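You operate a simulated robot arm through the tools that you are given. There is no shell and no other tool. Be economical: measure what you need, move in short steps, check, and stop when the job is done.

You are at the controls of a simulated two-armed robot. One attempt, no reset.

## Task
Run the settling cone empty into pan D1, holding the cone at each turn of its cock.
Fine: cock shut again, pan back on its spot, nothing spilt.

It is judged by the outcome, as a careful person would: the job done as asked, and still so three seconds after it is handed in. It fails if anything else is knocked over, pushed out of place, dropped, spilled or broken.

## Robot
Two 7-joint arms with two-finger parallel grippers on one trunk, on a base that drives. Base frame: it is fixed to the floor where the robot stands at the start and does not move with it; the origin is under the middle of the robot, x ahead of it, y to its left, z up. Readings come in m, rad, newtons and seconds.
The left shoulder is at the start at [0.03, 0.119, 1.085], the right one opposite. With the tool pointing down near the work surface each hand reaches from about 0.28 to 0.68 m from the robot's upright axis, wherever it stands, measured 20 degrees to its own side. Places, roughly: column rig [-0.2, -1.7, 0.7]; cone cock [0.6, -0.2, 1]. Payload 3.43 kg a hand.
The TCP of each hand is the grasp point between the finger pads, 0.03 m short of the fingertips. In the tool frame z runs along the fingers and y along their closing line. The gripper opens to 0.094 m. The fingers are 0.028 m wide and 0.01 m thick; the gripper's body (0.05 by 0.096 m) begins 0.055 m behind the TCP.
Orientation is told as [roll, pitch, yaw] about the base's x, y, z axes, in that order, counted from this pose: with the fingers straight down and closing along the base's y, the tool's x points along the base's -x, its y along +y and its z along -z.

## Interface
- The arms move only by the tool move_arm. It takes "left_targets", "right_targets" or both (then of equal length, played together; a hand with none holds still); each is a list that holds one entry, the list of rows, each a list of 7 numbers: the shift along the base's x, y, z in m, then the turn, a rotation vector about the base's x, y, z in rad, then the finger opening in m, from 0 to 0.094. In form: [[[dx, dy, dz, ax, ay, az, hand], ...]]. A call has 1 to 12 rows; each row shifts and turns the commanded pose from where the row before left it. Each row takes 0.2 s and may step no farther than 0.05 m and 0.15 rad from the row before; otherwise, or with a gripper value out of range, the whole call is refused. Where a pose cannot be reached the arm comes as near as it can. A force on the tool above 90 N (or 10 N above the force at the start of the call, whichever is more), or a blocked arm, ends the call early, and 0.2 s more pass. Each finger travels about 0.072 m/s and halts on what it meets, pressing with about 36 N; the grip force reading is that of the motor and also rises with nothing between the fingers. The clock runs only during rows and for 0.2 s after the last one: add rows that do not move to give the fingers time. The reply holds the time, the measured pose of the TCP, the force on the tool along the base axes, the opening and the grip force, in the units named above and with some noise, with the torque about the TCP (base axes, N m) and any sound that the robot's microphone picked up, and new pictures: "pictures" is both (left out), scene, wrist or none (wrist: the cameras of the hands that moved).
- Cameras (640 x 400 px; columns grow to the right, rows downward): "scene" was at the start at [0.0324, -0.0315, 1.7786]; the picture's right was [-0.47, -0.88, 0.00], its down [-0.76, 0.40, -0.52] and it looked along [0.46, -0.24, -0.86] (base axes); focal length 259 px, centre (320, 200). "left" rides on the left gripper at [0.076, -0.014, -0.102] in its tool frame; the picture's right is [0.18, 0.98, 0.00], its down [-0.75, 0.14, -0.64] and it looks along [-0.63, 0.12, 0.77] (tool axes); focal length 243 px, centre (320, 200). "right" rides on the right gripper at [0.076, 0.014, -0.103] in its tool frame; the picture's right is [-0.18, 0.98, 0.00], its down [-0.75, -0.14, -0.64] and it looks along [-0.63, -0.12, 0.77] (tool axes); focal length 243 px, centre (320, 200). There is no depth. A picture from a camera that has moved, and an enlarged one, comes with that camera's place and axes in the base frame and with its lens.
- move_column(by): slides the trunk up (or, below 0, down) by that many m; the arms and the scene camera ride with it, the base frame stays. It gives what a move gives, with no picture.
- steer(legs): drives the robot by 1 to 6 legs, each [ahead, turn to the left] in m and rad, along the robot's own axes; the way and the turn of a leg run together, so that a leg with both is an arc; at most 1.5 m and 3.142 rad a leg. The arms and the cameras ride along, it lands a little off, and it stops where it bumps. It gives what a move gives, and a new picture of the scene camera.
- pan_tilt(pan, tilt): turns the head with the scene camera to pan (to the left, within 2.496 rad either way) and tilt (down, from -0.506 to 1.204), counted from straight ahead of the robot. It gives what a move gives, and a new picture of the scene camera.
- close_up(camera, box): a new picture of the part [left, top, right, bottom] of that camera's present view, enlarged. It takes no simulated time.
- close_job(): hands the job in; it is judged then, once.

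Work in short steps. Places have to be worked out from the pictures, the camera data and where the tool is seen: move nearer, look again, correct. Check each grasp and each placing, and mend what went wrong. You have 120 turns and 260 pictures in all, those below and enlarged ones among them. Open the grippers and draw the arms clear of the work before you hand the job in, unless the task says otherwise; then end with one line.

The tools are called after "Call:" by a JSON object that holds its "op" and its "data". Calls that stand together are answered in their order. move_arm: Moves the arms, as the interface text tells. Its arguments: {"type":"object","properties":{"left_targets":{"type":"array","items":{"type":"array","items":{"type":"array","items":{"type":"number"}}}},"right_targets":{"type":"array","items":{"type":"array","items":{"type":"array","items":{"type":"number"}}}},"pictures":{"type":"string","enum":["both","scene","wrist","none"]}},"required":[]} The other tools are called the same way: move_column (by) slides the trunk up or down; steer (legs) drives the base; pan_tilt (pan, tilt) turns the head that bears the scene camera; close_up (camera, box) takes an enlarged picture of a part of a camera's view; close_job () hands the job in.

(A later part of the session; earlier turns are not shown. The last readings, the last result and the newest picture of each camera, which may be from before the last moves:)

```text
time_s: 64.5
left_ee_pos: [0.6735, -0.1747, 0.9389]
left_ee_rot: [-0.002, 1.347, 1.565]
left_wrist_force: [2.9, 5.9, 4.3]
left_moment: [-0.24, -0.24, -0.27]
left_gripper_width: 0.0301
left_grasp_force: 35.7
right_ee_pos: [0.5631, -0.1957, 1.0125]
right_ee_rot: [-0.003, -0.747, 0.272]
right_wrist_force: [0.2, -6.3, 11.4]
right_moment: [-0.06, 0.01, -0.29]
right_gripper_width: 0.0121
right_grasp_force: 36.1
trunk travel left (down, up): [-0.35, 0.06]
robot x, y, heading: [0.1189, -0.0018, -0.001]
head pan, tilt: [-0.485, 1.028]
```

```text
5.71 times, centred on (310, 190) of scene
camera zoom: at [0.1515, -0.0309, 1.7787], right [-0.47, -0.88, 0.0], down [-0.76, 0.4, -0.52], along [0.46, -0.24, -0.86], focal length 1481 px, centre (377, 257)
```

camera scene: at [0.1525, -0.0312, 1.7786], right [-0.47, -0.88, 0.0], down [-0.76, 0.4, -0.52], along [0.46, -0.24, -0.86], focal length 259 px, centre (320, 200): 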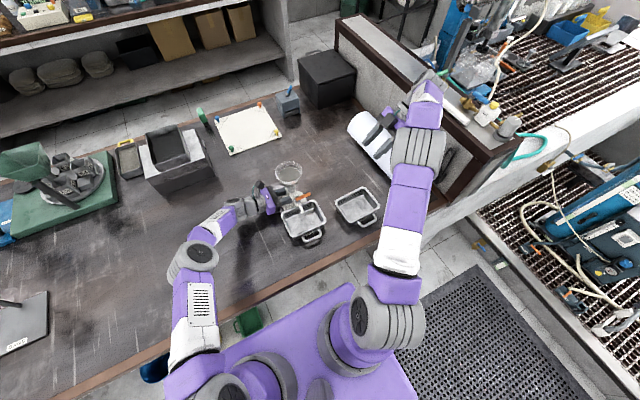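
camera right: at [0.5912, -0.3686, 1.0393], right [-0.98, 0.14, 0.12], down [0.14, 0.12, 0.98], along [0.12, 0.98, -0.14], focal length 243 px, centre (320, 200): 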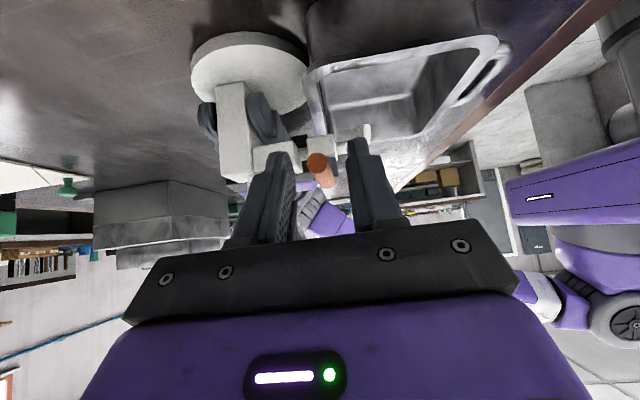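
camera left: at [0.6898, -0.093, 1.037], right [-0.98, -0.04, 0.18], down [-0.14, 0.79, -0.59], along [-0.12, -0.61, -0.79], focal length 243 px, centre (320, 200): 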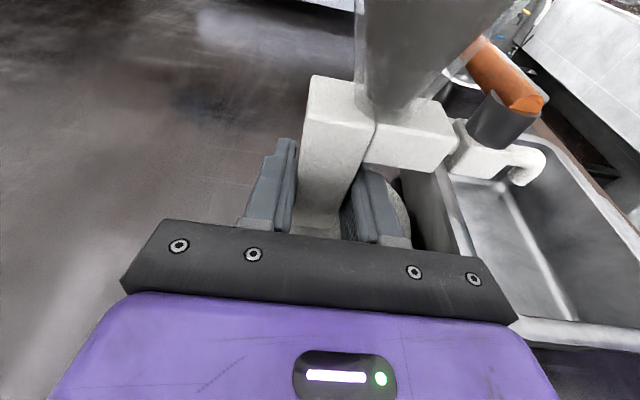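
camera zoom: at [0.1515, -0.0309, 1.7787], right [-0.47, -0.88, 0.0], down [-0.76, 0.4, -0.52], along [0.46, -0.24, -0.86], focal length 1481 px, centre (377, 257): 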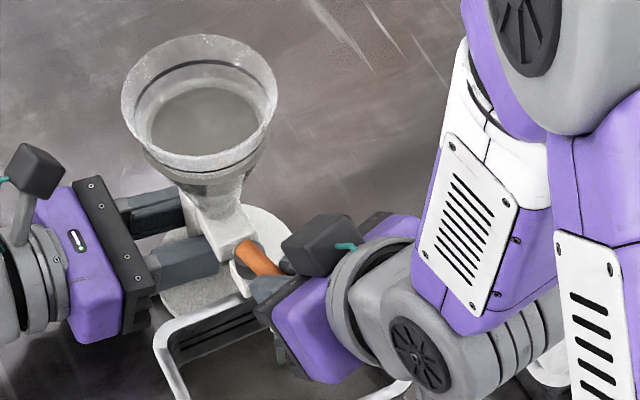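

Level is dropping. I hold both grips still and wait for it to drain.

Call:
{"op": "move_arm", "data": {"right_targets": [[[0, 0, 0, 0, 0, 0, 0.006], [0, 0, 0, 0, 0, 0, 0.006], [0, 0, 0, 0, 0, 0, 0.006], [0, 0, 0, 0, 0, 0, 0.006], [0, 0, 0, 0, 0, 0, 0.006], [0, 0, 0, 0, 0, 0, 0.006], [0, 0, 0, 0, 0, 0, 0.006], [0, 0, 0, 0, 0, 0, 0.006], [0, 0, 0, 0, 0, 0, 0.006], [0, 0, 0, 0, 0, 0, 0.006], [0, 0, 0, 0, 0, 0, 0.006], [0, 0, 0, 0, 0, 0, 0.006]]], "pictures": "wrist"}}

Call:
{"op": "close_up", "data": {"camera": "scene", "box": [270, 155, 350, 225]}}

Call:
{"op": "close_up", "data": {"camera": "left", "box": [340, 0, 640, 330]}}

```text
time_s: 67.2
left_ee_pos: [0.674, -0.176, 0.9394]
left_ee_rot: [-0.002, 1.347, 1.565]
left_wrist_force: [-6.6, 1.1, 5.7]
left_moment: [-0.1, -0.27, -0.1]
left_gripper_width: 0.0302
left_grasp_force: 35.4
right_ee_pos: [0.5622, -0.1947, 1.0131]
right_ee_rot: [0.0, -0.747, 0.273]
right_wrist_force: [5.7, -4.2, 9.2]
right_moment: [-0.08, -0.17, -0.23]
right_gripper_width: 0.0123
right_grasp_force: 35.6
trunk travel left (down, up): [-0.35, 0.06]
robot x, y, heading: [0.1207, 0.0011, 0.006]
head pan, tilt: [-0.485, 1.028]
camera right: at [0.4371, -0.2127, 1.0364], right [-0.13, 0.98, 0.12], down [0.15, -0.1, 0.98], along [0.98, 0.15, -0.13], focal length 243 px, centre (320, 200)
```

right: 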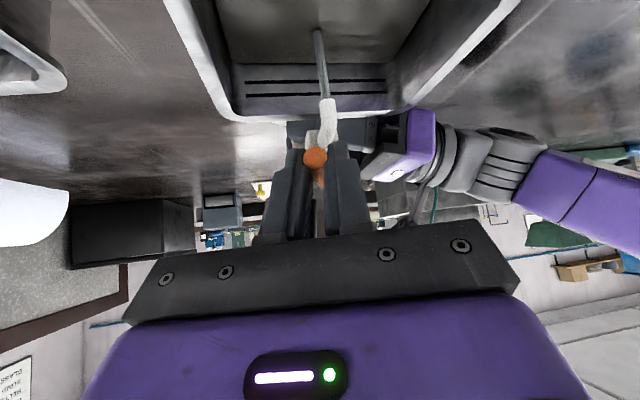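

```text
5.71 times, centred on (310, 190) of scene
camera zoom: at [0.151, -0.0314, 1.7787], right [-0.47, -0.88, 0.0], down [-0.76, 0.4, -0.52], along [0.46, -0.24, -0.86], focal length 1481 px, centre (377, 257)
```

zoom: 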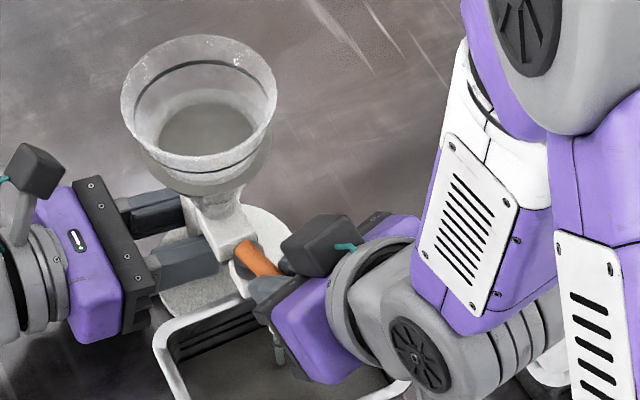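

```text
1.21 times, centred on (490, 165) of left
camera zoom: at [0.6889, -0.0932, 1.0372], right [-0.98, -0.04, 0.18], down [-0.14, 0.79, -0.59], along [-0.12, -0.61, -0.79], focal length 294 px, centre (114, 242)
```

zoom: 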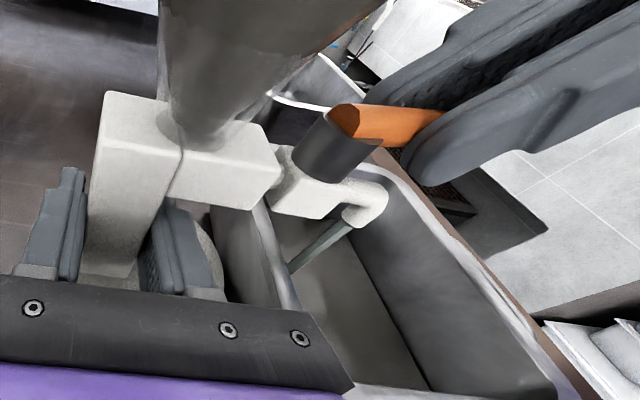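

The stream falls cleanly inside the pan and the level is sinking. I keep waiting.

Call:
{"op": "move_arm", "data": {"right_targets": [[[0, 0, 0, 0, 0, 0, 0.006], [0, 0, 0, 0, 0, 0, 0.006], [0, 0, 0, 0, 0, 0, 0.006], [0, 0, 0, 0, 0, 0, 0.006], [0, 0, 0, 0, 0, 0, 0.006], [0, 0, 0, 0, 0, 0, 0.006], [0, 0, 0, 0, 0, 0, 0.006], [0, 0, 0, 0, 0, 0, 0.006], [0, 0, 0, 0, 0, 0, 0.006], [0, 0, 0, 0, 0, 0, 0.006], [0, 0, 0, 0, 0, 0, 0.006], [0, 0, 0, 0, 0, 0, 0.006]]], "pictures": "none"}}

Call:
{"op": "move_arm", "data": {"right_targets": [[[0, 0, 0, 0, 0, 0, 0.006], [0, 0, 0, 0, 0, 0, 0.006], [0, 0, 0, 0, 0, 0, 0.006], [0, 0, 0, 0, 0, 0, 0.006], [0, 0, 0, 0, 0, 0, 0.006], [0, 0, 0, 0, 0, 0, 0.006], [0, 0, 0, 0, 0, 0, 0.006], [0, 0, 0, 0, 0, 0, 0.006], [0, 0, 0, 0, 0, 0, 0.006], [0, 0, 0, 0, 0, 0, 0.006], [0, 0, 0, 0, 0, 0, 0.006], [0, 0, 0, 0, 0, 0, 0.006]]], "pictures": "wrist"}}

Call:
{"op": "close_up", "data": {"camera": "scene", "box": [270, 155, 350, 225]}}

```text
time_s: 69.8
left_ee_pos: [0.674, -0.1753, 0.9394]
left_ee_rot: [-0.003, 1.348, 1.566]
left_wrist_force: [-10.7, -1.9, 6.7]
left_moment: [0.12, -0.27, 0.03]
left_gripper_width: 0.03
left_grasp_force: 36.1
right_ee_pos: [0.5636, -0.1936, 1.0126]
right_ee_rot: [-0.001, -0.747, 0.272]
right_wrist_force: [9.1, -0.2, 6.7]
right_moment: [-0.02, -0.14, -0.1]
right_gripper_width: 0.0119
right_grasp_force: 35.9
trunk travel left (down, up): [-0.35, 0.06]
robot x, y, heading: [0.1191, 0.0003, 0.005]
head pan, tilt: [-0.485, 1.028]
```

```text
time_s: 72.3
left_ee_pos: [0.6734, -0.1748, 0.9397]
left_ee_rot: [-0.004, 1.346, 1.565]
left_wrist_force: [-11.7, -1.1, 5.7]
left_moment: [0.12, -0.29, -0.03]
left_gripper_width: 0.0298
left_grasp_force: 35.8
right_ee_pos: [0.5625, -0.1944, 1.0136]
right_ee_rot: [-0.002, -0.747, 0.272]
right_wrist_force: [9.4, 0.3, 6.0]
right_moment: [0.02, -0.16, -0.09]
right_gripper_width: 0.0123
right_grasp_force: 36.5
trunk travel left (down, up): [-0.35, 0.06]
robot x, y, heading: [0.1237, -0.0004, 0.003]
head pan, tilt: [-0.485, 1.028]
camera right: at [0.437, -0.2126, 1.0365], right [-0.13, 0.98, 0.12], down [0.15, -0.1, 0.98], along [0.98, 0.15, -0.13], focal length 243 px, centre (320, 200)
```

right: 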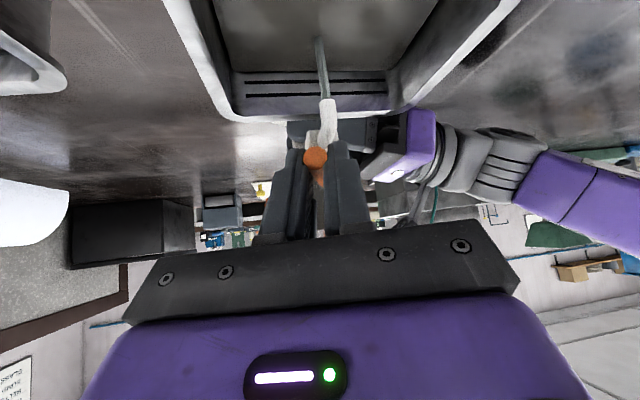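

```text
5.71 times, centred on (310, 190) of scene
camera zoom: at [0.151, -0.0311, 1.7787], right [-0.47, -0.88, 0.0], down [-0.76, 0.4, -0.52], along [0.46, -0.24, -0.86], focal length 1481 px, centre (377, 257)
```

zoom: 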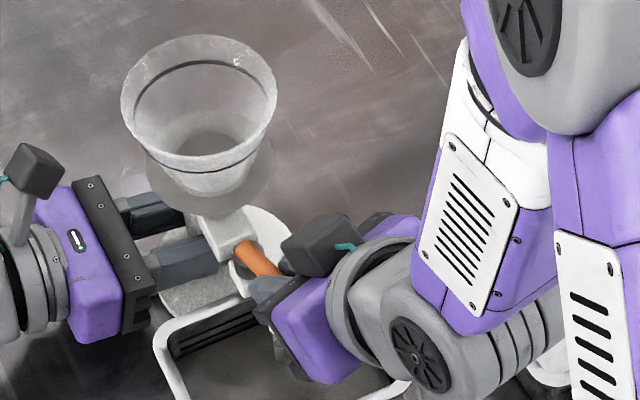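

Still some left; two more waits, then check.

Call:
{"op": "move_arm", "data": {"right_targets": [[[0, 0, 0, 0, 0, 0, 0.006], [0, 0, 0, 0, 0, 0, 0.006], [0, 0, 0, 0, 0, 0, 0.006], [0, 0, 0, 0, 0, 0, 0.006], [0, 0, 0, 0, 0, 0, 0.006], [0, 0, 0, 0, 0, 0, 0.006], [0, 0, 0, 0, 0, 0, 0.006], [0, 0, 0, 0, 0, 0, 0.006], [0, 0, 0, 0, 0, 0, 0.006], [0, 0, 0, 0, 0, 0, 0.006], [0, 0, 0, 0, 0, 0, 0.006], [0, 0, 0, 0, 0, 0, 0.006]]], "pictures": "none"}}

Call:
{"op": "move_arm", "data": {"right_targets": [[[0, 0, 0, 0, 0, 0, 0.006], [0, 0, 0, 0, 0, 0, 0.006], [0, 0, 0, 0, 0, 0, 0.006], [0, 0, 0, 0, 0, 0, 0.006], [0, 0, 0, 0, 0, 0, 0.006], [0, 0, 0, 0, 0, 0, 0.006], [0, 0, 0, 0, 0, 0, 0.006], [0, 0, 0, 0, 0, 0, 0.006], [0, 0, 0, 0, 0, 0, 0.006], [0, 0, 0, 0, 0, 0, 0.006], [0, 0, 0, 0, 0, 0, 0.006], [0, 0, 0, 0, 0, 0, 0.006]]], "pictures": "wrist"}}

Call:
{"op": "close_up", "data": {"camera": "scene", "box": [270, 155, 350, 225]}}

```text
time_s: 75.0
left_ee_pos: [0.6739, -0.1747, 0.939]
left_ee_rot: [-0.004, 1.346, 1.567]
left_wrist_force: [-8.8, -1.2, 5.1]
left_moment: [0.07, -0.28, -0.02]
left_gripper_width: 0.03
left_grasp_force: 36.0
right_ee_pos: [0.5635, -0.1944, 1.0123]
right_ee_rot: [0.0, -0.746, 0.273]
right_wrist_force: [7.1, 0.4, 7.5]
right_moment: [0.03, -0.16, -0.12]
right_gripper_width: 0.012
right_grasp_force: 35.8
trunk travel left (down, up): [-0.35, 0.06]
robot x, y, heading: [0.1213, -0.0038, 0.001]
head pan, tilt: [-0.485, 1.028]
```

```text
time_s: 77.5
left_ee_pos: [0.6751, -0.1756, 0.9385]
left_ee_rot: [-0.004, 1.346, 1.566]
left_wrist_force: [-6.7, -0.4, 4.0]
left_moment: [0.05, -0.29, -0.03]
left_gripper_width: 0.03
left_grasp_force: 35.8
right_ee_pos: [0.5627, -0.1946, 1.0135]
right_ee_rot: [-0.001, -0.748, 0.27]
right_wrist_force: [5.6, -0.6, 8.2]
right_moment: [-0.01, -0.09, -0.09]
right_gripper_width: 0.0119
right_grasp_force: 36.0
trunk travel left (down, up): [-0.35, 0.06]
robot x, y, heading: [0.1191, 0.0018, 0.003]
head pan, tilt: [-0.485, 1.028]
camera right: at [0.437, -0.2126, 1.0364], right [-0.13, 0.98, 0.12], down [0.15, -0.1, 0.98], along [0.98, 0.15, -0.13], focal length 243 px, centre (320, 200)
```

right: 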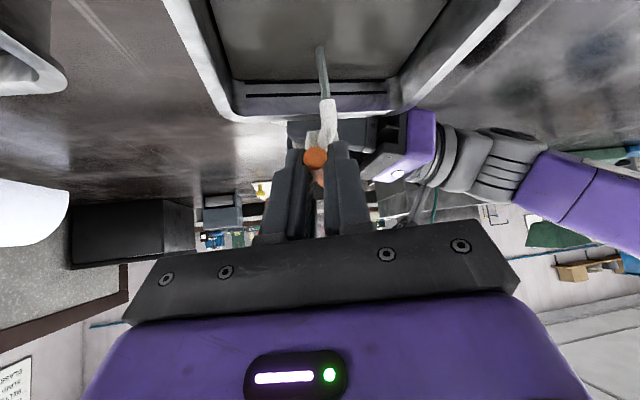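

```text
5.71 times, centred on (310, 190) of scene
camera zoom: at [0.1511, -0.0311, 1.7787], right [-0.47, -0.88, 0.0], down [-0.76, 0.4, -0.52], along [0.46, -0.24, -0.86], focal length 1481 px, centre (377, 257)
```

zoom: 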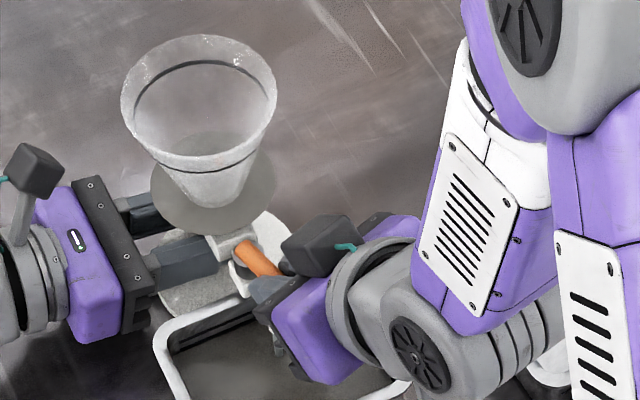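

Stream is still running and the liquid surface keeps sinking towards the neck. I keep waiting.

Call:
{"op": "move_arm", "data": {"right_targets": [[[0, 0, 0, 0, 0, 0, 0.006], [0, 0, 0, 0, 0, 0, 0.006], [0, 0, 0, 0, 0, 0, 0.006], [0, 0, 0, 0, 0, 0, 0.006], [0, 0, 0, 0, 0, 0, 0.006], [0, 0, 0, 0, 0, 0, 0.006], [0, 0, 0, 0, 0, 0, 0.006], [0, 0, 0, 0, 0, 0, 0.006], [0, 0, 0, 0, 0, 0, 0.006], [0, 0, 0, 0, 0, 0, 0.006], [0, 0, 0, 0, 0, 0, 0.006], [0, 0, 0, 0, 0, 0, 0.006]]], "pictures": "none"}}

Call:
{"op": "move_arm", "data": {"right_targets": [[[0, 0, 0, 0, 0, 0, 0.006], [0, 0, 0, 0, 0, 0, 0.006], [0, 0, 0, 0, 0, 0, 0.006], [0, 0, 0, 0, 0, 0, 0.006], [0, 0, 0, 0, 0, 0, 0.006], [0, 0, 0, 0, 0, 0, 0.006], [0, 0, 0, 0, 0, 0, 0.006], [0, 0, 0, 0, 0, 0, 0.006], [0, 0, 0, 0, 0, 0, 0.006], [0, 0, 0, 0, 0, 0, 0.006], [0, 0, 0, 0, 0, 0, 0.006], [0, 0, 0, 0, 0, 0, 0.006]]], "pictures": "wrist"}}

Call:
{"op": "close_up", "data": {"camera": "scene", "box": [270, 155, 350, 225]}}

Call:
{"op": "close_up", "data": {"camera": "left", "box": [340, 0, 640, 330]}}

```text
time_s: 80.2
left_ee_pos: [0.6748, -0.1742, 0.9392]
left_ee_rot: [-0.005, 1.348, 1.564]
left_wrist_force: [-4.6, -0.6, 2.6]
left_moment: [-0.02, -0.32, -0.05]
left_gripper_width: 0.0301
left_grasp_force: 35.7
right_ee_pos: [0.5621, -0.1947, 1.0129]
right_ee_rot: [0.001, -0.747, 0.27]
right_wrist_force: [3.2, -1.1, 9.5]
right_moment: [0.01, -0.04, -0.06]
right_gripper_width: 0.0118
right_grasp_force: 36.2
trunk travel left (down, up): [-0.35, 0.06]
robot x, y, heading: [0.1213, 0.0017, 0.005]
head pan, tilt: [-0.485, 1.028]
```

```text
time_s: 82.8
left_ee_pos: [0.6745, -0.1748, 0.939]
left_ee_rot: [-0.003, 1.346, 1.565]
left_wrist_force: [-2.7, 0.2, 1.4]
left_moment: [-0.01, -0.3, -0.08]
left_gripper_width: 0.0298
left_grasp_force: 35.9
right_ee_pos: [0.563, -0.1942, 1.0118]
right_ee_rot: [0.001, -0.747, 0.272]
right_wrist_force: [1.9, -0.3, 8.9]
right_moment: [-0.05, 0.01, -0.08]
right_gripper_width: 0.012
right_grasp_force: 35.7
trunk travel left (down, up): [-0.35, 0.06]
robot x, y, heading: [0.1198, -0.001, -0.002]
head pan, tilt: [-0.485, 1.028]
camera right: at [0.437, -0.2126, 1.0364], right [-0.13, 0.98, 0.12], down [0.15, -0.1, 0.98], along [0.98, 0.15, -0.13], focal length 243 px, centre (320, 200)
```

right: 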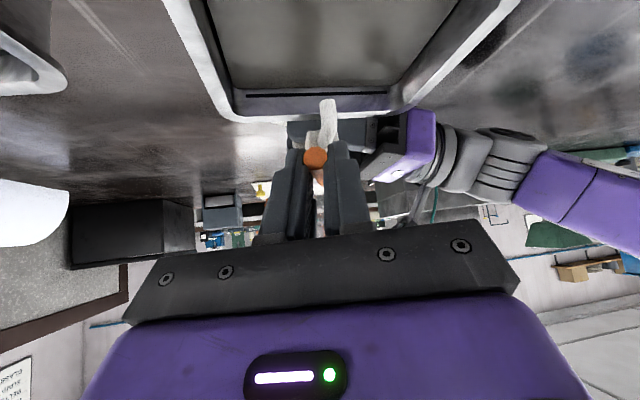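

```text
5.71 times, centred on (310, 190) of scene
camera zoom: at [0.1512, -0.0311, 1.7787], right [-0.47, -0.88, 0.0], down [-0.76, 0.4, -0.52], along [0.46, -0.24, -0.86], focal length 1481 px, centre (377, 257)
```

zoom: 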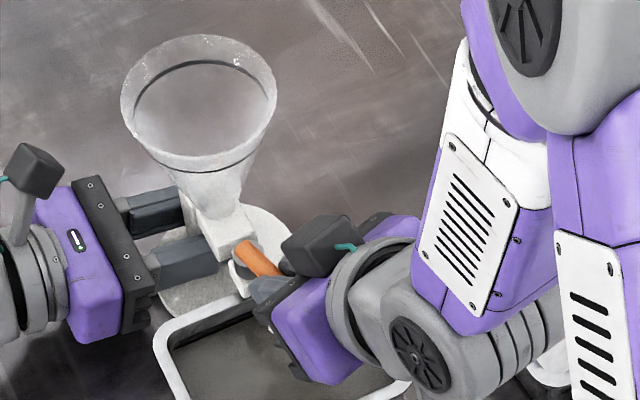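

```text
1.21 times, centred on (490, 165) of left
camera zoom: at [0.6893, -0.0927, 1.0372], right [-0.98, -0.04, 0.18], down [-0.14, 0.79, -0.59], along [-0.12, -0.61, -0.79], focal length 294 px, centre (114, 242)
```

zoom: 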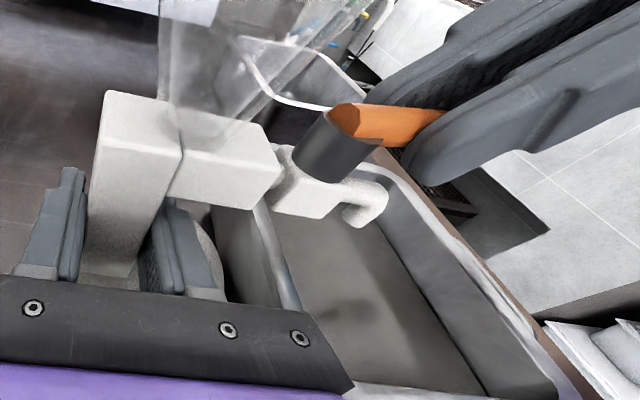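

The cone is empty, the stream has stopped and nothing was spilled. With the column still held I turn the cock back along the same arc, first half.

Call:
{"op": "move_arm", "data": {"right_targets": [[[0.002, -0.0057, 0, 0, 0, 0.13, 0.006], [0.0028, -0.0055, 0, 0, 0, 0.13, 0.006], [0.0035, -0.0051, 0, 0, 0, 0.13, 0.006], [0.0042, -0.0046, 0, 0, 0, 0.13, 0.006], [0.0044, -0.0038, 0, 0, 0, 0.13, 0.006]]], "pictures": "none"}}

Call:
{"op": "close_up", "data": {"camera": "scene", "box": [270, 155, 350, 225]}}

```text
time_s: 84.0
left_ee_pos: [0.6737, -0.1733, 0.9391]
left_ee_rot: [-0.004, 1.345, 1.565]
left_wrist_force: [6.7, -1.5, -0.9]
left_moment: [0.6, -0.12, 0.1]
left_gripper_width: 0.0303
left_grasp_force: 36.0
right_ee_pos: [0.5794, -0.2183, 1.0121]
right_ee_rot: [-0.001, -0.746, 0.922]
right_wrist_force: [-9.8, 0.3, 19.8]
right_moment: [-0.26, 0.23, 0.34]
right_gripper_width: 0.0119
right_grasp_force: 35.8
trunk travel left (down, up): [-0.35, 0.06]
robot x, y, heading: [0.1199, -0.0034, 0.001]
head pan, tilt: [-0.485, 1.028]
```

```text
5.71 times, centred on (310, 190) of scene
camera zoom: at [0.1505, -0.0309, 1.7787], right [-0.47, -0.88, 0.0], down [-0.76, 0.4, -0.52], along [0.46, -0.24, -0.86], focal length 1481 px, centre (377, 257)
```

zoom: 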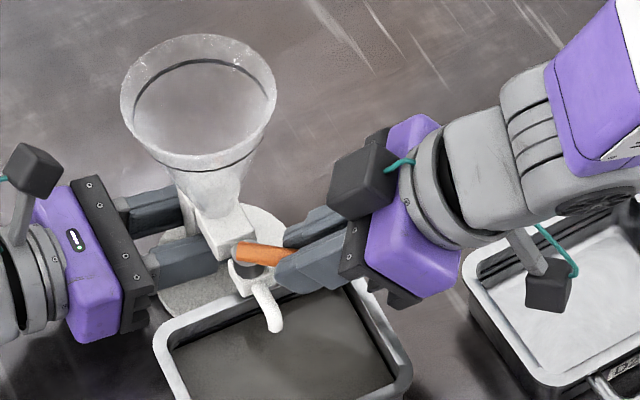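

Turning smoothly; I finish the arc, raising by 1 mm to ease the vertical force.

Call:
{"op": "move_arm", "data": {"right_targets": [[[0.0047, -0.0031, 0.001, 0, 0, 0.13, 0.006], [0.005, -0.0025, 0, 0, 0, 0.13, 0.006], [0.0053, -0.0017, 0, 0, 0, 0.13, 0.006], [0.0056, -0.001, 0, 0, 0, 0.13, 0.006], [0.0058, -0.0003, 0, 0, 0, 0.13, 0.006], [0, 0, 0, 0, 0, 0, 0.006]]], "pictures": "none"}}

Call:
{"op": "close_up", "data": {"camera": "scene", "box": [270, 155, 350, 225]}}

```text
time_s: 85.3
left_ee_pos: [0.6752, -0.1745, 0.9397]
left_ee_rot: [0.001, 1.347, 1.567]
left_wrist_force: [1.1, 7.5, 0.8]
left_moment: [-0.32, -0.12, -0.28]
left_gripper_width: 0.03
left_grasp_force: 36.3
right_ee_pos: [0.6068, -0.2291, 1.0116]
right_ee_rot: [-0.001, -0.741, 1.574]
right_wrist_force: [1.0, -6.4, 5.6]
right_moment: [-0.11, -0.01, -0.14]
right_gripper_width: 0.0121
right_grasp_force: 35.9
trunk travel left (down, up): [-0.35, 0.06]
robot x, y, heading: [0.1178, 0.0013, 0.002]
head pan, tilt: [-0.485, 1.028]
```

```text
5.71 times, centred on (310, 190) of scene
camera zoom: at [0.1522, -0.031, 1.7786], right [-0.47, -0.88, 0.0], down [-0.76, 0.4, -0.52], along [0.46, -0.24, -0.86], focal length 1481 px, centre (377, 257)
```

zoom: 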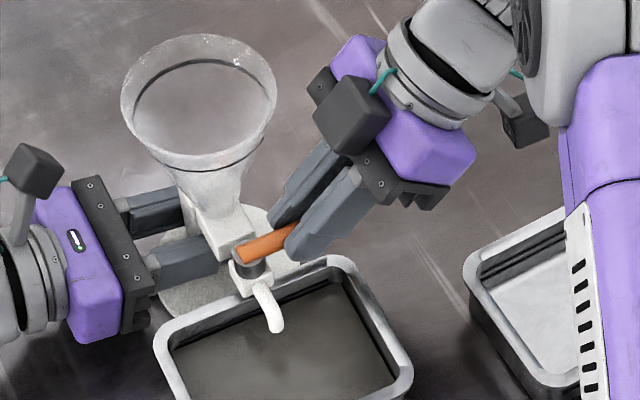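

The lever is back as at the start. A slight nudge of 0.05 rad into its stop to make sure it is fully shut, then release the right fingers.

Call:
{"op": "move_arm", "data": {"right_targets": [[[0.0022, 0.0005, 0, 0, 0, 0.05, 0.006], [0, 0, 0, 0, 0, 0, 0.006]]], "pictures": "none"}}

Call:
{"op": "move_arm", "data": {"right_targets": [[[-0.0012, 0, 0, 0, 0, -0.03, 0.006], [0, 0, 0, 0, 0, 0, 0.02], [0, 0, 0, 0, 0, 0, 0.034], [0, 0, 0, 0, 0, 0, 0.034]]], "pictures": "wrist"}}

Call:
{"op": "close_up", "data": {"camera": "scene", "box": [270, 155, 350, 225]}}

```text
time_s: 86.0
left_ee_pos: [0.6741, -0.1735, 0.9394]
left_ee_rot: [0.002, 1.347, 1.57]
left_wrist_force: [-4.9, 15.1, 2.0]
left_moment: [-0.87, 0.05, 0.09]
left_gripper_width: 0.0299
left_grasp_force: 35.9
right_ee_pos: [0.609, -0.2288, 1.0133]
right_ee_rot: [0.0, -0.742, 1.617]
right_wrist_force: [1.8, -13.3, 4.0]
right_moment: [-0.17, 0.0, -1.18]
right_gripper_width: 0.0121
right_grasp_force: 35.7
trunk travel left (down, up): [-0.35, 0.06]
robot x, y, heading: [0.1198, -0.0008, 0.001]
head pan, tilt: [-0.485, 1.028]
```

```text
time_s: 87.0
left_ee_pos: [0.6748, -0.175, 0.9394]
left_ee_rot: [0.003, 1.348, 1.569]
left_wrist_force: [-0.3, -0.6, 0.8]
left_moment: [-0.18, 0.01, -0.01]
left_gripper_width: 0.0298
left_grasp_force: 36.1
right_ee_pos: [0.6083, -0.2274, 1.0131]
right_ee_rot: [-0.002, -0.744, 1.592]
right_wrist_force: [0.3, 0.5, -0.7]
right_moment: [0.02, -0.01, -0.04]
right_gripper_width: 0.0341
right_grasp_force: 0.2
trunk travel left (down, up): [-0.35, 0.06]
robot x, y, heading: [0.119, 0.0026, 0.005]
head pan, tilt: [-0.485, 1.028]
camera right: at [0.5951, -0.3509, 1.0366], right [-0.99, 0.11, 0.12], down [0.14, 0.12, 0.98], along [0.1, 0.99, -0.14], focal length 243 px, centre (320, 200)
```

right: 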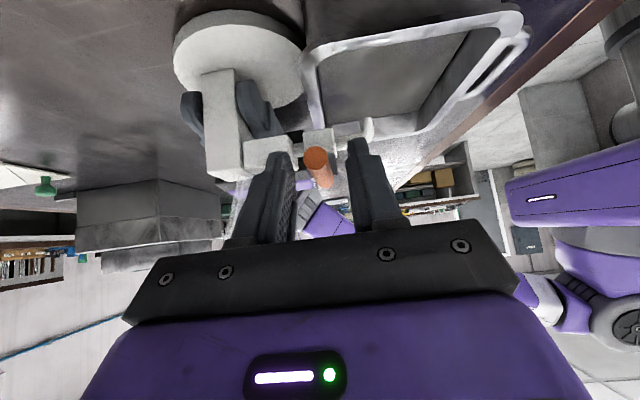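

```text
5.71 times, centred on (310, 190) of scene
camera zoom: at [0.1524, -0.0315, 1.7786], right [-0.47, -0.88, 0.0], down [-0.76, 0.4, -0.52], along [0.46, -0.24, -0.86], focal length 1481 px, centre (377, 257)
```

zoom: 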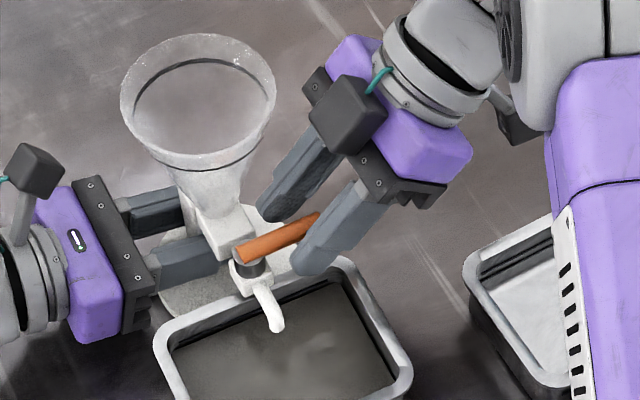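

The lever hit its stop (1.2 N m) and lies as at the start: shut. I withdraw the right hand along its own axis.

Call:
{"op": "move_arm", "data": {"right_targets": [[[0, -0.0135, 0.015, 0, 0, 0, 0.034], [0, -0.0135, 0.015, 0, 0, 0, 0.034], [0, -0.0135, 0.015, 0, 0, 0, 0.034], [0, -0.02, 0.022, 0, 0, 0, 0.04], [-0.01, -0.025, 0.022, 0, 0, 0, 0.05], [-0.01, -0.03, 0.02, 0, 0, 0, 0.05], [-0.01, -0.03, 0.01, 0, 0, 0, 0.05]]], "pictures": "scene"}}

```text
time_s: 88.5
left_ee_pos: [0.6745, -0.1752, 0.9391]
left_ee_rot: [-0.001, 1.346, 1.568]
left_wrist_force: [0.7, -1.5, 0.3]
left_moment: [-0.16, 0.05, 0.04]
left_gripper_width: 0.03
left_grasp_force: 35.6
right_ee_pos: [0.5778, -0.3716, 1.1323]
right_ee_rot: [-0.001, -0.745, 1.592]
right_wrist_force: [-0.2, -0.6, -0.3]
right_moment: [0.0, 0.01, -0.01]
right_gripper_width: 0.0502
right_grasp_force: 0.0
trunk travel left (down, up): [-0.35, 0.06]
robot x, y, heading: [0.1204, -0.0016, 0.001]
head pan, tilt: [-0.485, 1.028]
camera scene: at [0.1521, -0.0321, 1.7786], right [-0.47, -0.88, 0.0], down [-0.76, 0.4, -0.52], along [0.46, -0.24, -0.86], focal length 259 px, centre (320, 200)
```

scene: 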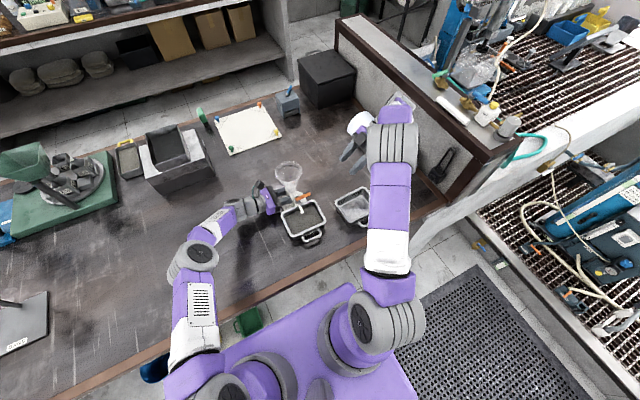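

Now I open the left fingers and draw the left hand back in +y, while the right hand turns back out of the way.

Call:
{"op": "move_arm", "data": {"left_targets": [[[0, 0, 0, 0, 0, 0, 0.036], [0, 0, 0, 0, 0, 0, 0.05], [0, 0, 0, 0, 0, 0, 0.05], [0, 0.015, 0, 0, 0, 0, 0.05], [0, 0.02, 0, 0, 0, 0, 0.05], [0, 0.02, 0, 0, 0, 0, 0.05], [0, 0.025, 0, 0, 0, 0, 0.05], [0, 0.025, 0, 0, 0, 0, 0.05], [0, 0.025, 0.005, 0, 0, 0, 0.05], [0, 0.02, 0.01, 0, 0, 0, 0.05], [0, 0, 0, 0, 0, 0, 0.05]]], "right_targets": [[[-0.013, -0.007, 0.005, 0, 0, -0.1428, 0.05], [-0.013, -0.007, 0.005, 0, 0, -0.1428, 0.05], [-0.013, -0.007, 0.005, 0, 0, -0.1428, 0.05], [-0.013, -0.007, 0.005, 0, 0, -0.1428, 0.05], [-0.013, -0.007, 0.005, 0, 0, -0.1428, 0.05], [-0.013, -0.007, 0.005, 0, 0, -0.1428, 0.05], [-0.013, -0.007, 0.005, 0, 0, -0.1428, 0.05], [-0.013, -0.007, 0.005, 0, 0, -0.1428, 0.05], [-0.013, -0.007, 0.005, 0, 0, -0.1428, 0.05], [-0.013, -0.007, 0.005, 0, 0, -0.1428, 0.05], [-0.013, -0.007, 0.005, 0, 0, -0.1428, 0.05]]], "pictures": "both"}}

Call:
{"op": "close_up", "data": {"camera": "scene", "box": [250, 140, 410, 260]}}

Call:
{"op": "close_up", "data": {"camera": "left", "box": [250, 0, 610, 225]}}

```text
time_s: 91.0
left_ee_pos: [0.6754, -0.0249, 0.9537]
left_ee_rot: [0.001, 1.345, 1.57]
left_wrist_force: [-0.3, -0.1, -0.2]
left_moment: [0.0, 0.01, 0.01]
left_gripper_width: 0.0499
left_grasp_force: 0.1
right_ee_pos: [0.434, -0.4492, 1.186]
right_ee_rot: [0.0, -0.744, 0.018]
right_wrist_force: [-0.2, 0.5, -0.3]
right_moment: [0.01, 0.03, -0.02]
right_gripper_width: 0.0499
right_grasp_force: 0.1
trunk travel left (down, up): [-0.35, 0.06]
robot x, y, heading: [0.12, -0.0004, -0.002]
head pan, tilt: [-0.485, 1.028]
camera scene: at [0.1519, -0.0313, 1.7786], right [-0.47, -0.88, 0.0], down [-0.76, 0.4, -0.52], along [0.46, -0.24, -0.86], focal length 259 px, centre (320, 200)
camera right: at [0.3073, -0.4365, 1.2106], right [0.12, 0.99, 0.12], down [0.12, -0.14, 0.98], along [0.99, -0.1, -0.14], focal length 243 px, centre (320, 200)
camera left: at [0.6897, 0.0574, 1.0518], right [-0.98, -0.04, 0.18], down [-0.14, 0.79, -0.59], along [-0.12, -0.61, -0.79], focal length 243 px, centre (320, 200)
```

scene: 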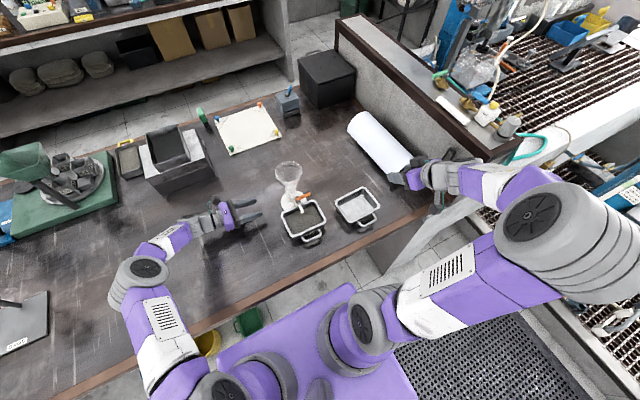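
right: 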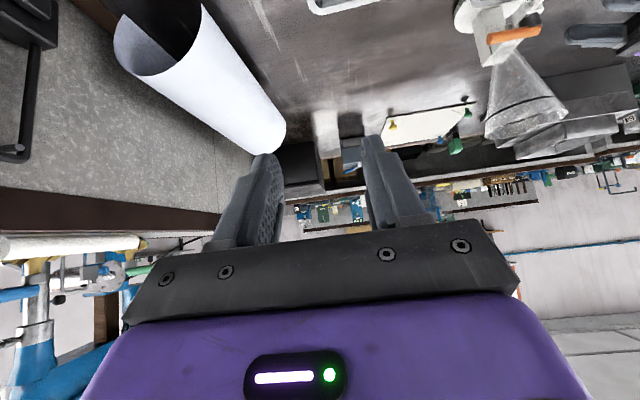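
left: 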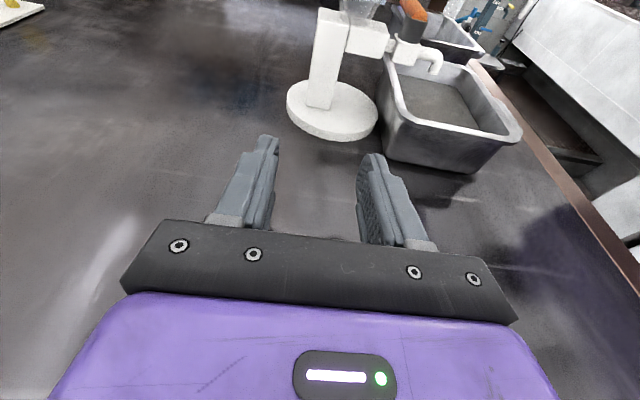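

```text
3.33 times, centred on (330, 200) of scene
camera zoom: at [0.1519, -0.0313, 1.7786], right [-0.47, -0.88, 0.0], down [-0.76, 0.4, -0.52], along [0.46, -0.24, -0.86], focal length 864 px, centre (287, 200)
```

zoom: 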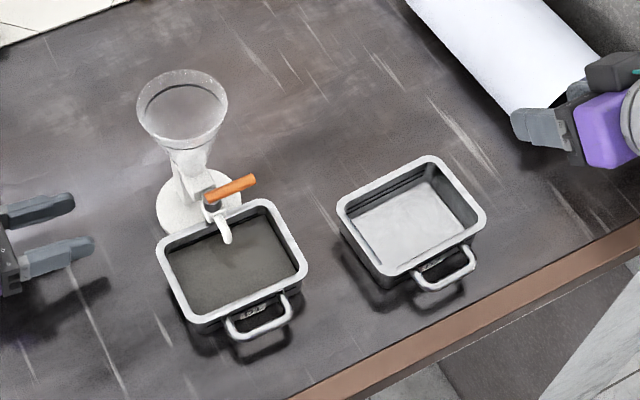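

```text
1.78 times, centred on (430, 112) of left
camera zoom: at [0.6897, 0.0574, 1.0518], right [-0.98, -0.04, 0.18], down [-0.14, 0.79, -0.59], along [-0.12, -0.61, -0.79], focal length 431 px, centre (124, 356)
```

zoom: 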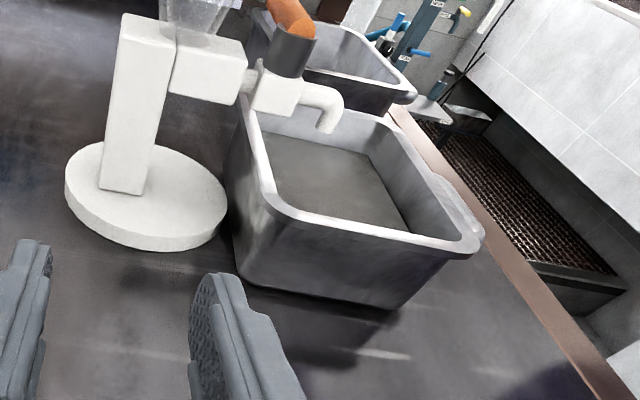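

Cone upright, empty and in place; liquid sits well below the rim in D1. Next I raise and untilt the left hand (fingers down), away from the rig.

Call:
{"op": "move_arm", "data": {"left_targets": [[[-0.005, 0.01, 0.02, 0.13, 0, 0, 0.05], [-0.01, 0.01, 0.02, 0.13, 0, 0, 0.05], [-0.01, 0.01, 0.02, 0.13, 0, 0, 0.05], [-0.01, 0.005, 0.02, 0.135, 0, 0, 0.05], [-0.01, 0, 0.02, 0.135, 0, 0, 0.05], [-0.01, 0, 0.02, 0.135, 0, 0, 0.05], [-0.01, 0, 0.01, 0.135, 0, 0, 0.05], [-0.01, 0, 0.01, 0.135, 0, 0, 0.05], [-0.01, 0, 0.01, 0.14, 0, 0, 0.05], [-0.01, 0, 0.01, 0.14, 0, 0, 0.05]]], "pictures": "scene"}}

```text
time_s: 93.2
left_ee_pos: [0.5782, 0.0108, 1.1154]
left_ee_rot: [0.0, -0.002, 1.571]
left_wrist_force: [0.1, 0.2, -0.3]
left_moment: [0.02, -0.02, 0.01]
left_gripper_width: 0.05
left_grasp_force: 0.0
right_ee_pos: [0.4337, -0.4506, 1.1867]
right_ee_rot: [0.002, -0.747, 0.019]
right_wrist_force: [-1.0, -0.4, 0.7]
right_moment: [0.01, -0.02, 0.0]
right_gripper_width: 0.0501
right_grasp_force: 0.1
trunk travel left (down, up): [-0.35, 0.06]
robot x, y, heading: [0.1216, 0.0007, -0.001]
head pan, tilt: [-0.485, 1.028]
camera scene: at [0.1518, -0.0327, 1.7786], right [-0.47, -0.88, 0.0], down [-0.76, 0.4, -0.52], along [0.46, -0.24, -0.86], focal length 259 px, centre (320, 200)
```

scene: 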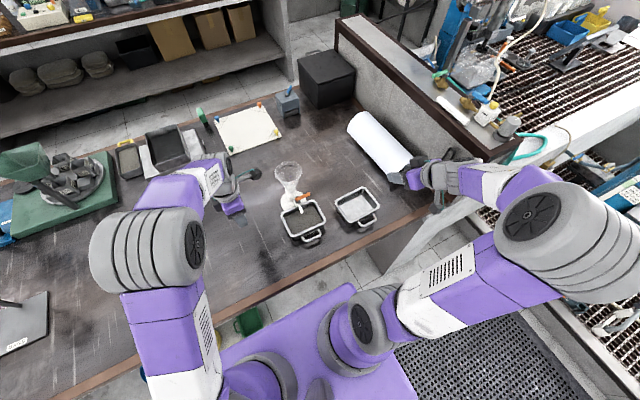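

Drive back 12 cm to the original stand, where the pan grasp was comfortable.

Call:
{"op": "steer", "data": {"legs": [[-0.12, 0]]}}

Call:
{"op": "move_arm", "data": {"left_targets": [[[0, 0.003, 0, 0, 0, -0.1428, 0.05], [0, 0.003, 0, 0, 0, -0.1428, 0.05], [0, 0.003, 0, 0, 0, -0.1428, 0.05], [0, 0.003, 0, 0, 0, -0.1428, 0.05], [0, 0.003, 0, 0, 0, -0.1428, 0.05], [0, 0.003, 0, 0, 0, -0.1428, 0.05], [0, 0.003, 0, 0, 0, -0.1428, 0.05], [0, 0.003, 0, 0, 0, -0.1428, 0.05], [0, 0.003, 0, 0, 0, -0.1428, 0.05], [0, 0.003, 0, 0, 0, -0.1428, 0.05], [0, 0.003, 0, 0, 0, -0.1428, 0.05]]], "pictures": "none"}}

Call:
{"op": "move_arm", "data": {"left_targets": [[[0, 0, 0, 0, 0, -0.1428, 0.05], [0, 0, 0, 0, 0, -0.1428, 0.05], [0, 0, 0, 0, 0, -0.1428, 0.05], [0, 0, 0, 0, 0, -0.1428, 0.05], [0, 0, 0, 0, 0, -0.1428, 0.05], [0, 0, 0, 0, 0, -0.1428, 0.05], [0, 0, 0, 0, 0, -0.1428, 0.05], [0, 0, 0, 0, 0, -0.1428, 0.05], [0, 0, 0, 0, 0, -0.1428, 0.05], [0, 0, 0, 0, 0, -0.1428, 0.05], [0, 0, 0, 0, 0, -0.1428, 0.05]]], "pictures": "both"}}

```text
time_s: 94.4
left_ee_pos: [0.4619, 0.0108, 1.1138]
left_ee_rot: [0.001, 0.003, 1.571]
left_wrist_force: [0.0, 0.0, 0.2]
left_moment: [0.01, 0.0, 0.02]
left_gripper_width: 0.0502
left_grasp_force: 0.0
right_ee_pos: [0.3166, -0.4497, 1.1871]
right_ee_rot: [-0.001, -0.746, 0.02]
right_wrist_force: [0.0, -0.3, 0.3]
right_moment: [0.0, 0.0, 0.0]
right_gripper_width: 0.0502
right_grasp_force: 0.0
trunk travel left (down, up): [-0.35, 0.06]
robot x, y, heading: [-0.0013, 0.0001, -0.003]
head pan, tilt: [-0.485, 1.028]
camera scene: at [0.035, -0.0314, 1.7786], right [-0.47, -0.88, 0.0], down [-0.76, 0.4, -0.52], along [0.46, -0.24, -0.86], focal length 259 px, centre (320, 200)
```

scene: 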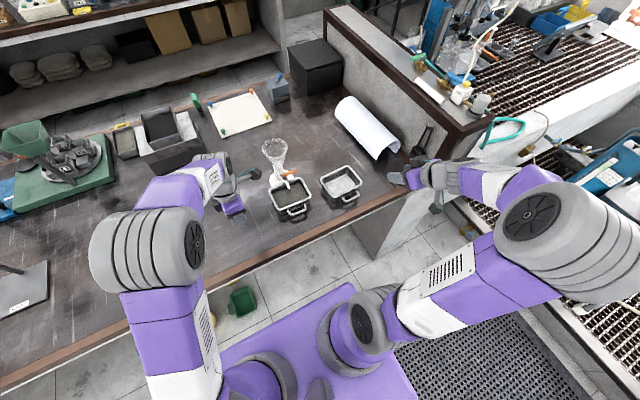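

```text
time_s: 96.8
left_ee_pos: [0.4608, 0.044, 1.1144]
left_ee_rot: [0.002, 0.002, -0.004]
left_wrist_force: [-0.7, 0.3, 0.0]
left_moment: [-0.03, 0.03, 0.0]
left_gripper_width: 0.0499
left_grasp_force: 0.1
right_ee_pos: [0.3172, -0.4492, 1.1862]
right_ee_rot: [0.0, -0.746, 0.019]
right_wrist_force: [0.1, -0.5, 0.3]
right_moment: [-0.01, -0.02, -0.04]
right_gripper_width: 0.0497
right_grasp_force: 0.1
trunk travel left (down, up): [-0.35, 0.06]
robot x, y, heading: [0.0024, -0.0016, -0.0]
head pan, tilt: [-0.485, 1.028]
```

```text
time_s: 99.2
left_ee_pos: [0.4619, 0.045, 1.1148]
left_ee_rot: [0.002, 0.002, -1.574]
left_wrist_force: [-0.2, 0.0, -0.4]
left_moment: [-0.01, -0.03, 0.01]
left_gripper_width: 0.0498
left_grasp_force: 0.0
right_ee_pos: [0.3161, -0.4508, 1.1869]
right_ee_rot: [0.0, -0.746, 0.021]
right_wrist_force: [0.2, 0.6, 0.3]
right_moment: [-0.02, -0.01, -0.02]
right_gripper_width: 0.0499
right_grasp_force: 0.0
trunk travel left (down, up): [-0.35, 0.06]
robot x, y, heading: [0.0007, -0.0005, 0.001]
head pan, tilt: [-0.485, 1.028]
camera scene: at [0.0347, -0.0314, 1.7786], right [-0.47, -0.88, 0.0], down [-0.76, 0.4, -0.52], along [0.46, -0.24, -0.86], focal length 259 px, centre (320, 200)
camera left: at [0.4479, 0.1193, 1.2179], right [0.98, 0.18, 0.0], down [0.14, -0.76, 0.64], along [0.12, -0.63, -0.77], focal length 243 px, centre (320, 200)
```

scene: 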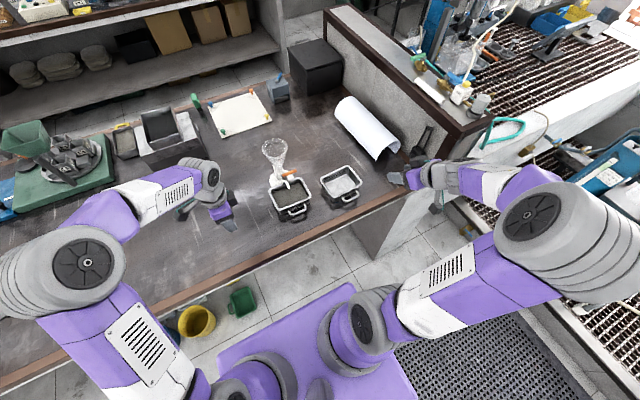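
left: 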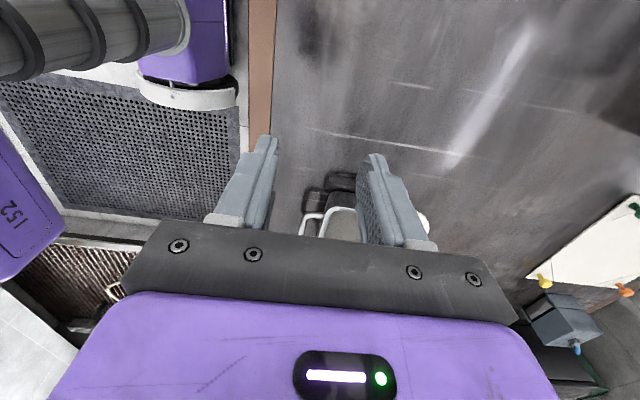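

Same pose as before. I go over the handle at (0.4735, -0.186), stop at z 1.04 and check.

Call:
{"op": "move_arm", "data": {"left_targets": [[[0.002, -0.0385, 0, 0, 0, 0, 0.04], [0.002, -0.0385, 0, 0, 0, 0, 0.028], [0.002, -0.0385, -0.01, 0, 0, 0, 0.028], [0.002, -0.0385, -0.02, 0, 0, 0, 0.028], [0.002, -0.0385, -0.022, 0, 0, 0, 0.028], [0.0015, -0.0385, -0.022, 0, 0, 0, 0.028], [0, 0, 0, 0, 0, 0, 0.028]]], "pictures": "wrist"}}

Call:
{"op": "close_up", "data": {"camera": "left", "box": [220, 0, 500, 240]}}

```text
time_s: 100.8
left_ee_pos: [0.4733, -0.1865, 1.0397]
left_ee_rot: [0.001, 0.003, -1.571]
left_wrist_force: [-0.5, 0.7, 0.4]
left_moment: [-0.02, -0.01, -0.01]
left_gripper_width: 0.028
left_grasp_force: 0.0
right_ee_pos: [0.317, -0.449, 1.1866]
right_ee_rot: [-0.001, -0.747, 0.021]
right_wrist_force: [-0.1, 0.9, -0.1]
right_moment: [-0.02, 0.02, -0.04]
right_gripper_width: 0.0502
right_grasp_force: 0.2
trunk travel left (down, up): [-0.35, 0.06]
robot x, y, heading: [-0.0011, 0.0007, 0.001]
head pan, tilt: [-0.485, 1.028]
camera left: at [0.4598, -0.1112, 1.1432], right [0.98, 0.18, 0.0], down [0.14, -0.75, 0.64], along [0.12, -0.63, -0.77], focal length 243 px, centre (320, 200)
```

left: 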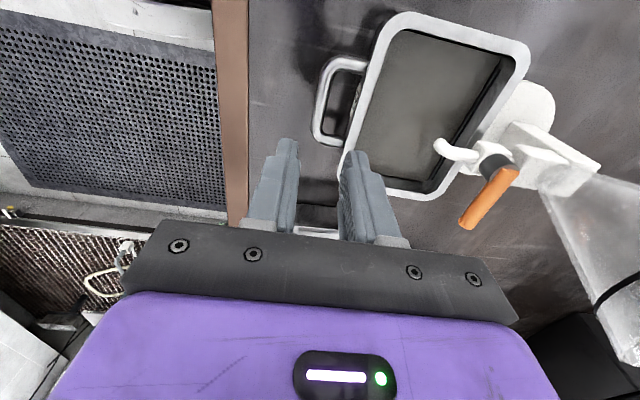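

```text
1.67 times, centred on (360, 120) of left
camera zoom: at [0.4598, -0.1112, 1.1432], right [0.98, 0.18, 0.0], down [0.14, -0.75, 0.64], along [0.12, -0.63, -0.77], focal length 404 px, centre (253, 333)
```

zoom: 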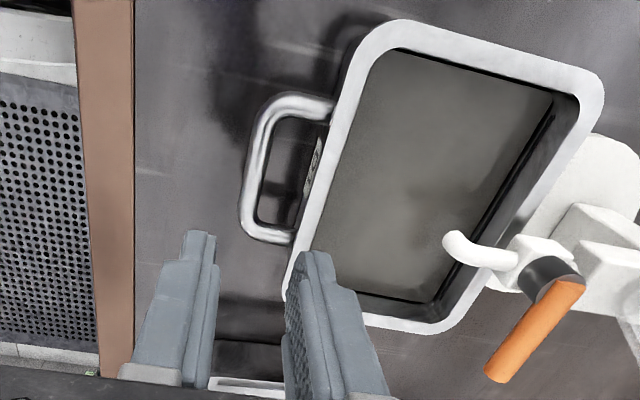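

Bar at (0.475, -0.183), lined up. I go down to grasp height and close.

Call:
{"op": "move_arm", "data": {"left_targets": [[[0.001, 0.001, -0.03, 0, 0, 0, 0.028], [0, 0, -0.03, 0, 0, 0, 0.028], [0, 0, -0.025, 0, 0, 0, 0.028], [0, 0, -0.015, 0, 0, 0, 0.028], [0, 0, -0.006, 0, 0, 0, 0.028], [0, 0, 0, 0, 0, 0, 0.018], [0, 0, 0, 0, 0, 0, 0.006], [0, 0, 0, 0, 0, 0, 0.006]]], "pictures": "wrist"}}

```text
time_s: 102.6
left_ee_pos: [0.4741, -0.1859, 0.9345]
left_ee_rot: [0.001, 0.002, -1.57]
left_wrist_force: [0.7, 0.2, 0.4]
left_moment: [-0.01, -0.02, 0.01]
left_gripper_width: 0.0146
left_grasp_force: 36.2
right_ee_pos: [0.3165, -0.4493, 1.1865]
right_ee_rot: [0.001, -0.746, 0.022]
right_wrist_force: [1.4, 0.5, 0.2]
right_moment: [0.0, 0.02, 0.0]
right_gripper_width: 0.05
right_grasp_force: 0.0
trunk travel left (down, up): [-0.35, 0.06]
robot x, y, heading: [0.0003, -0.0005, 0.001]
head pan, tilt: [-0.485, 1.028]
camera left: at [0.4602, -0.1112, 1.0383], right [0.98, 0.18, 0.0], down [0.14, -0.75, 0.64], along [0.12, -0.63, -0.77], focal length 243 px, centre (320, 200)
```

left: 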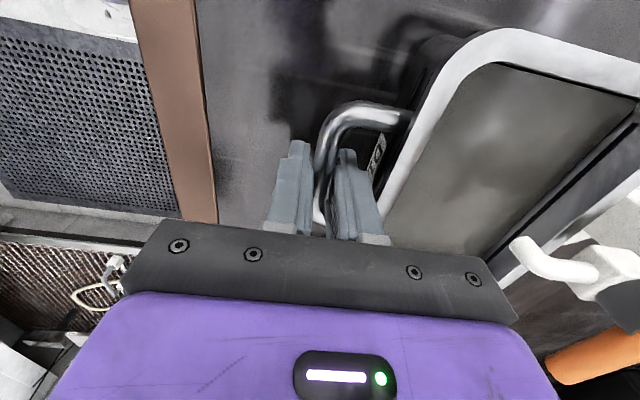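

Good grip. I slide the pan slowly towards me, out from under the spout, keeping it on the bench.

Call:
{"op": "move_arm", "data": {"left_targets": [[[-0.003, 0, 0, 0, 0, 0, 0.006], [-0.006, 0, 0, 0, 0, 0, 0.006], [-0.008, 0, 0, 0, 0, 0, 0.006], [-0.008, 0, 0, 0, 0, 0, 0.006], [-0.008, 0, 0, 0, 0, 0, 0.006], [-0.007, 0, 0, 0, 0, 0, 0.006], [-0.006, 0, 0, 0, 0, 0, 0.006], [-0.003, 0, 0, 0, 0, 0, 0.006], [0, 0, 0, 0, 0, 0, 0.006]]], "pictures": "wrist"}}

Call:
{"op": "close_up", "data": {"camera": "scene", "box": [220, 130, 380, 250]}}

```text
time_s: 104.6
left_ee_pos: [0.425, -0.1848, 0.9347]
left_ee_rot: [0.001, 0.003, -1.572]
left_wrist_force: [1.0, -0.3, 3.3]
left_moment: [-0.17, -0.06, 0.08]
left_gripper_width: 0.0148
left_grasp_force: 35.7
right_ee_pos: [0.3173, -0.4512, 1.1859]
right_ee_rot: [0.001, -0.746, 0.021]
right_wrist_force: [-0.2, -0.4, 0.1]
right_moment: [0.01, -0.01, -0.02]
right_gripper_width: 0.0498
right_grasp_force: 0.1
trunk travel left (down, up): [-0.35, 0.06]
robot x, y, heading: [0.0028, -0.0001, -0.006]
head pan, tilt: [-0.485, 1.028]
camera left: at [0.4116, -0.1105, 1.0378], right [0.98, 0.18, 0.0], down [0.14, -0.75, 0.64], along [0.12, -0.63, -0.77], focal length 243 px, centre (320, 200)
```

left: 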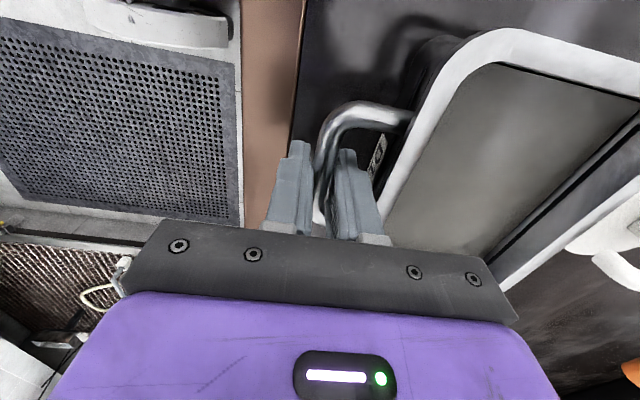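

```text
3.33 times, centred on (300, 190) of scene
camera zoom: at [0.0347, -0.0313, 1.7786], right [-0.47, -0.88, 0.0], down [-0.76, 0.4, -0.52], along [0.46, -0.24, -0.86], focal length 864 px, centre (387, 233)
```

zoom: 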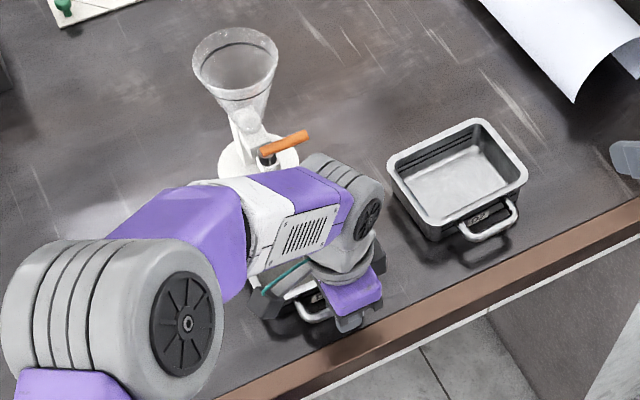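

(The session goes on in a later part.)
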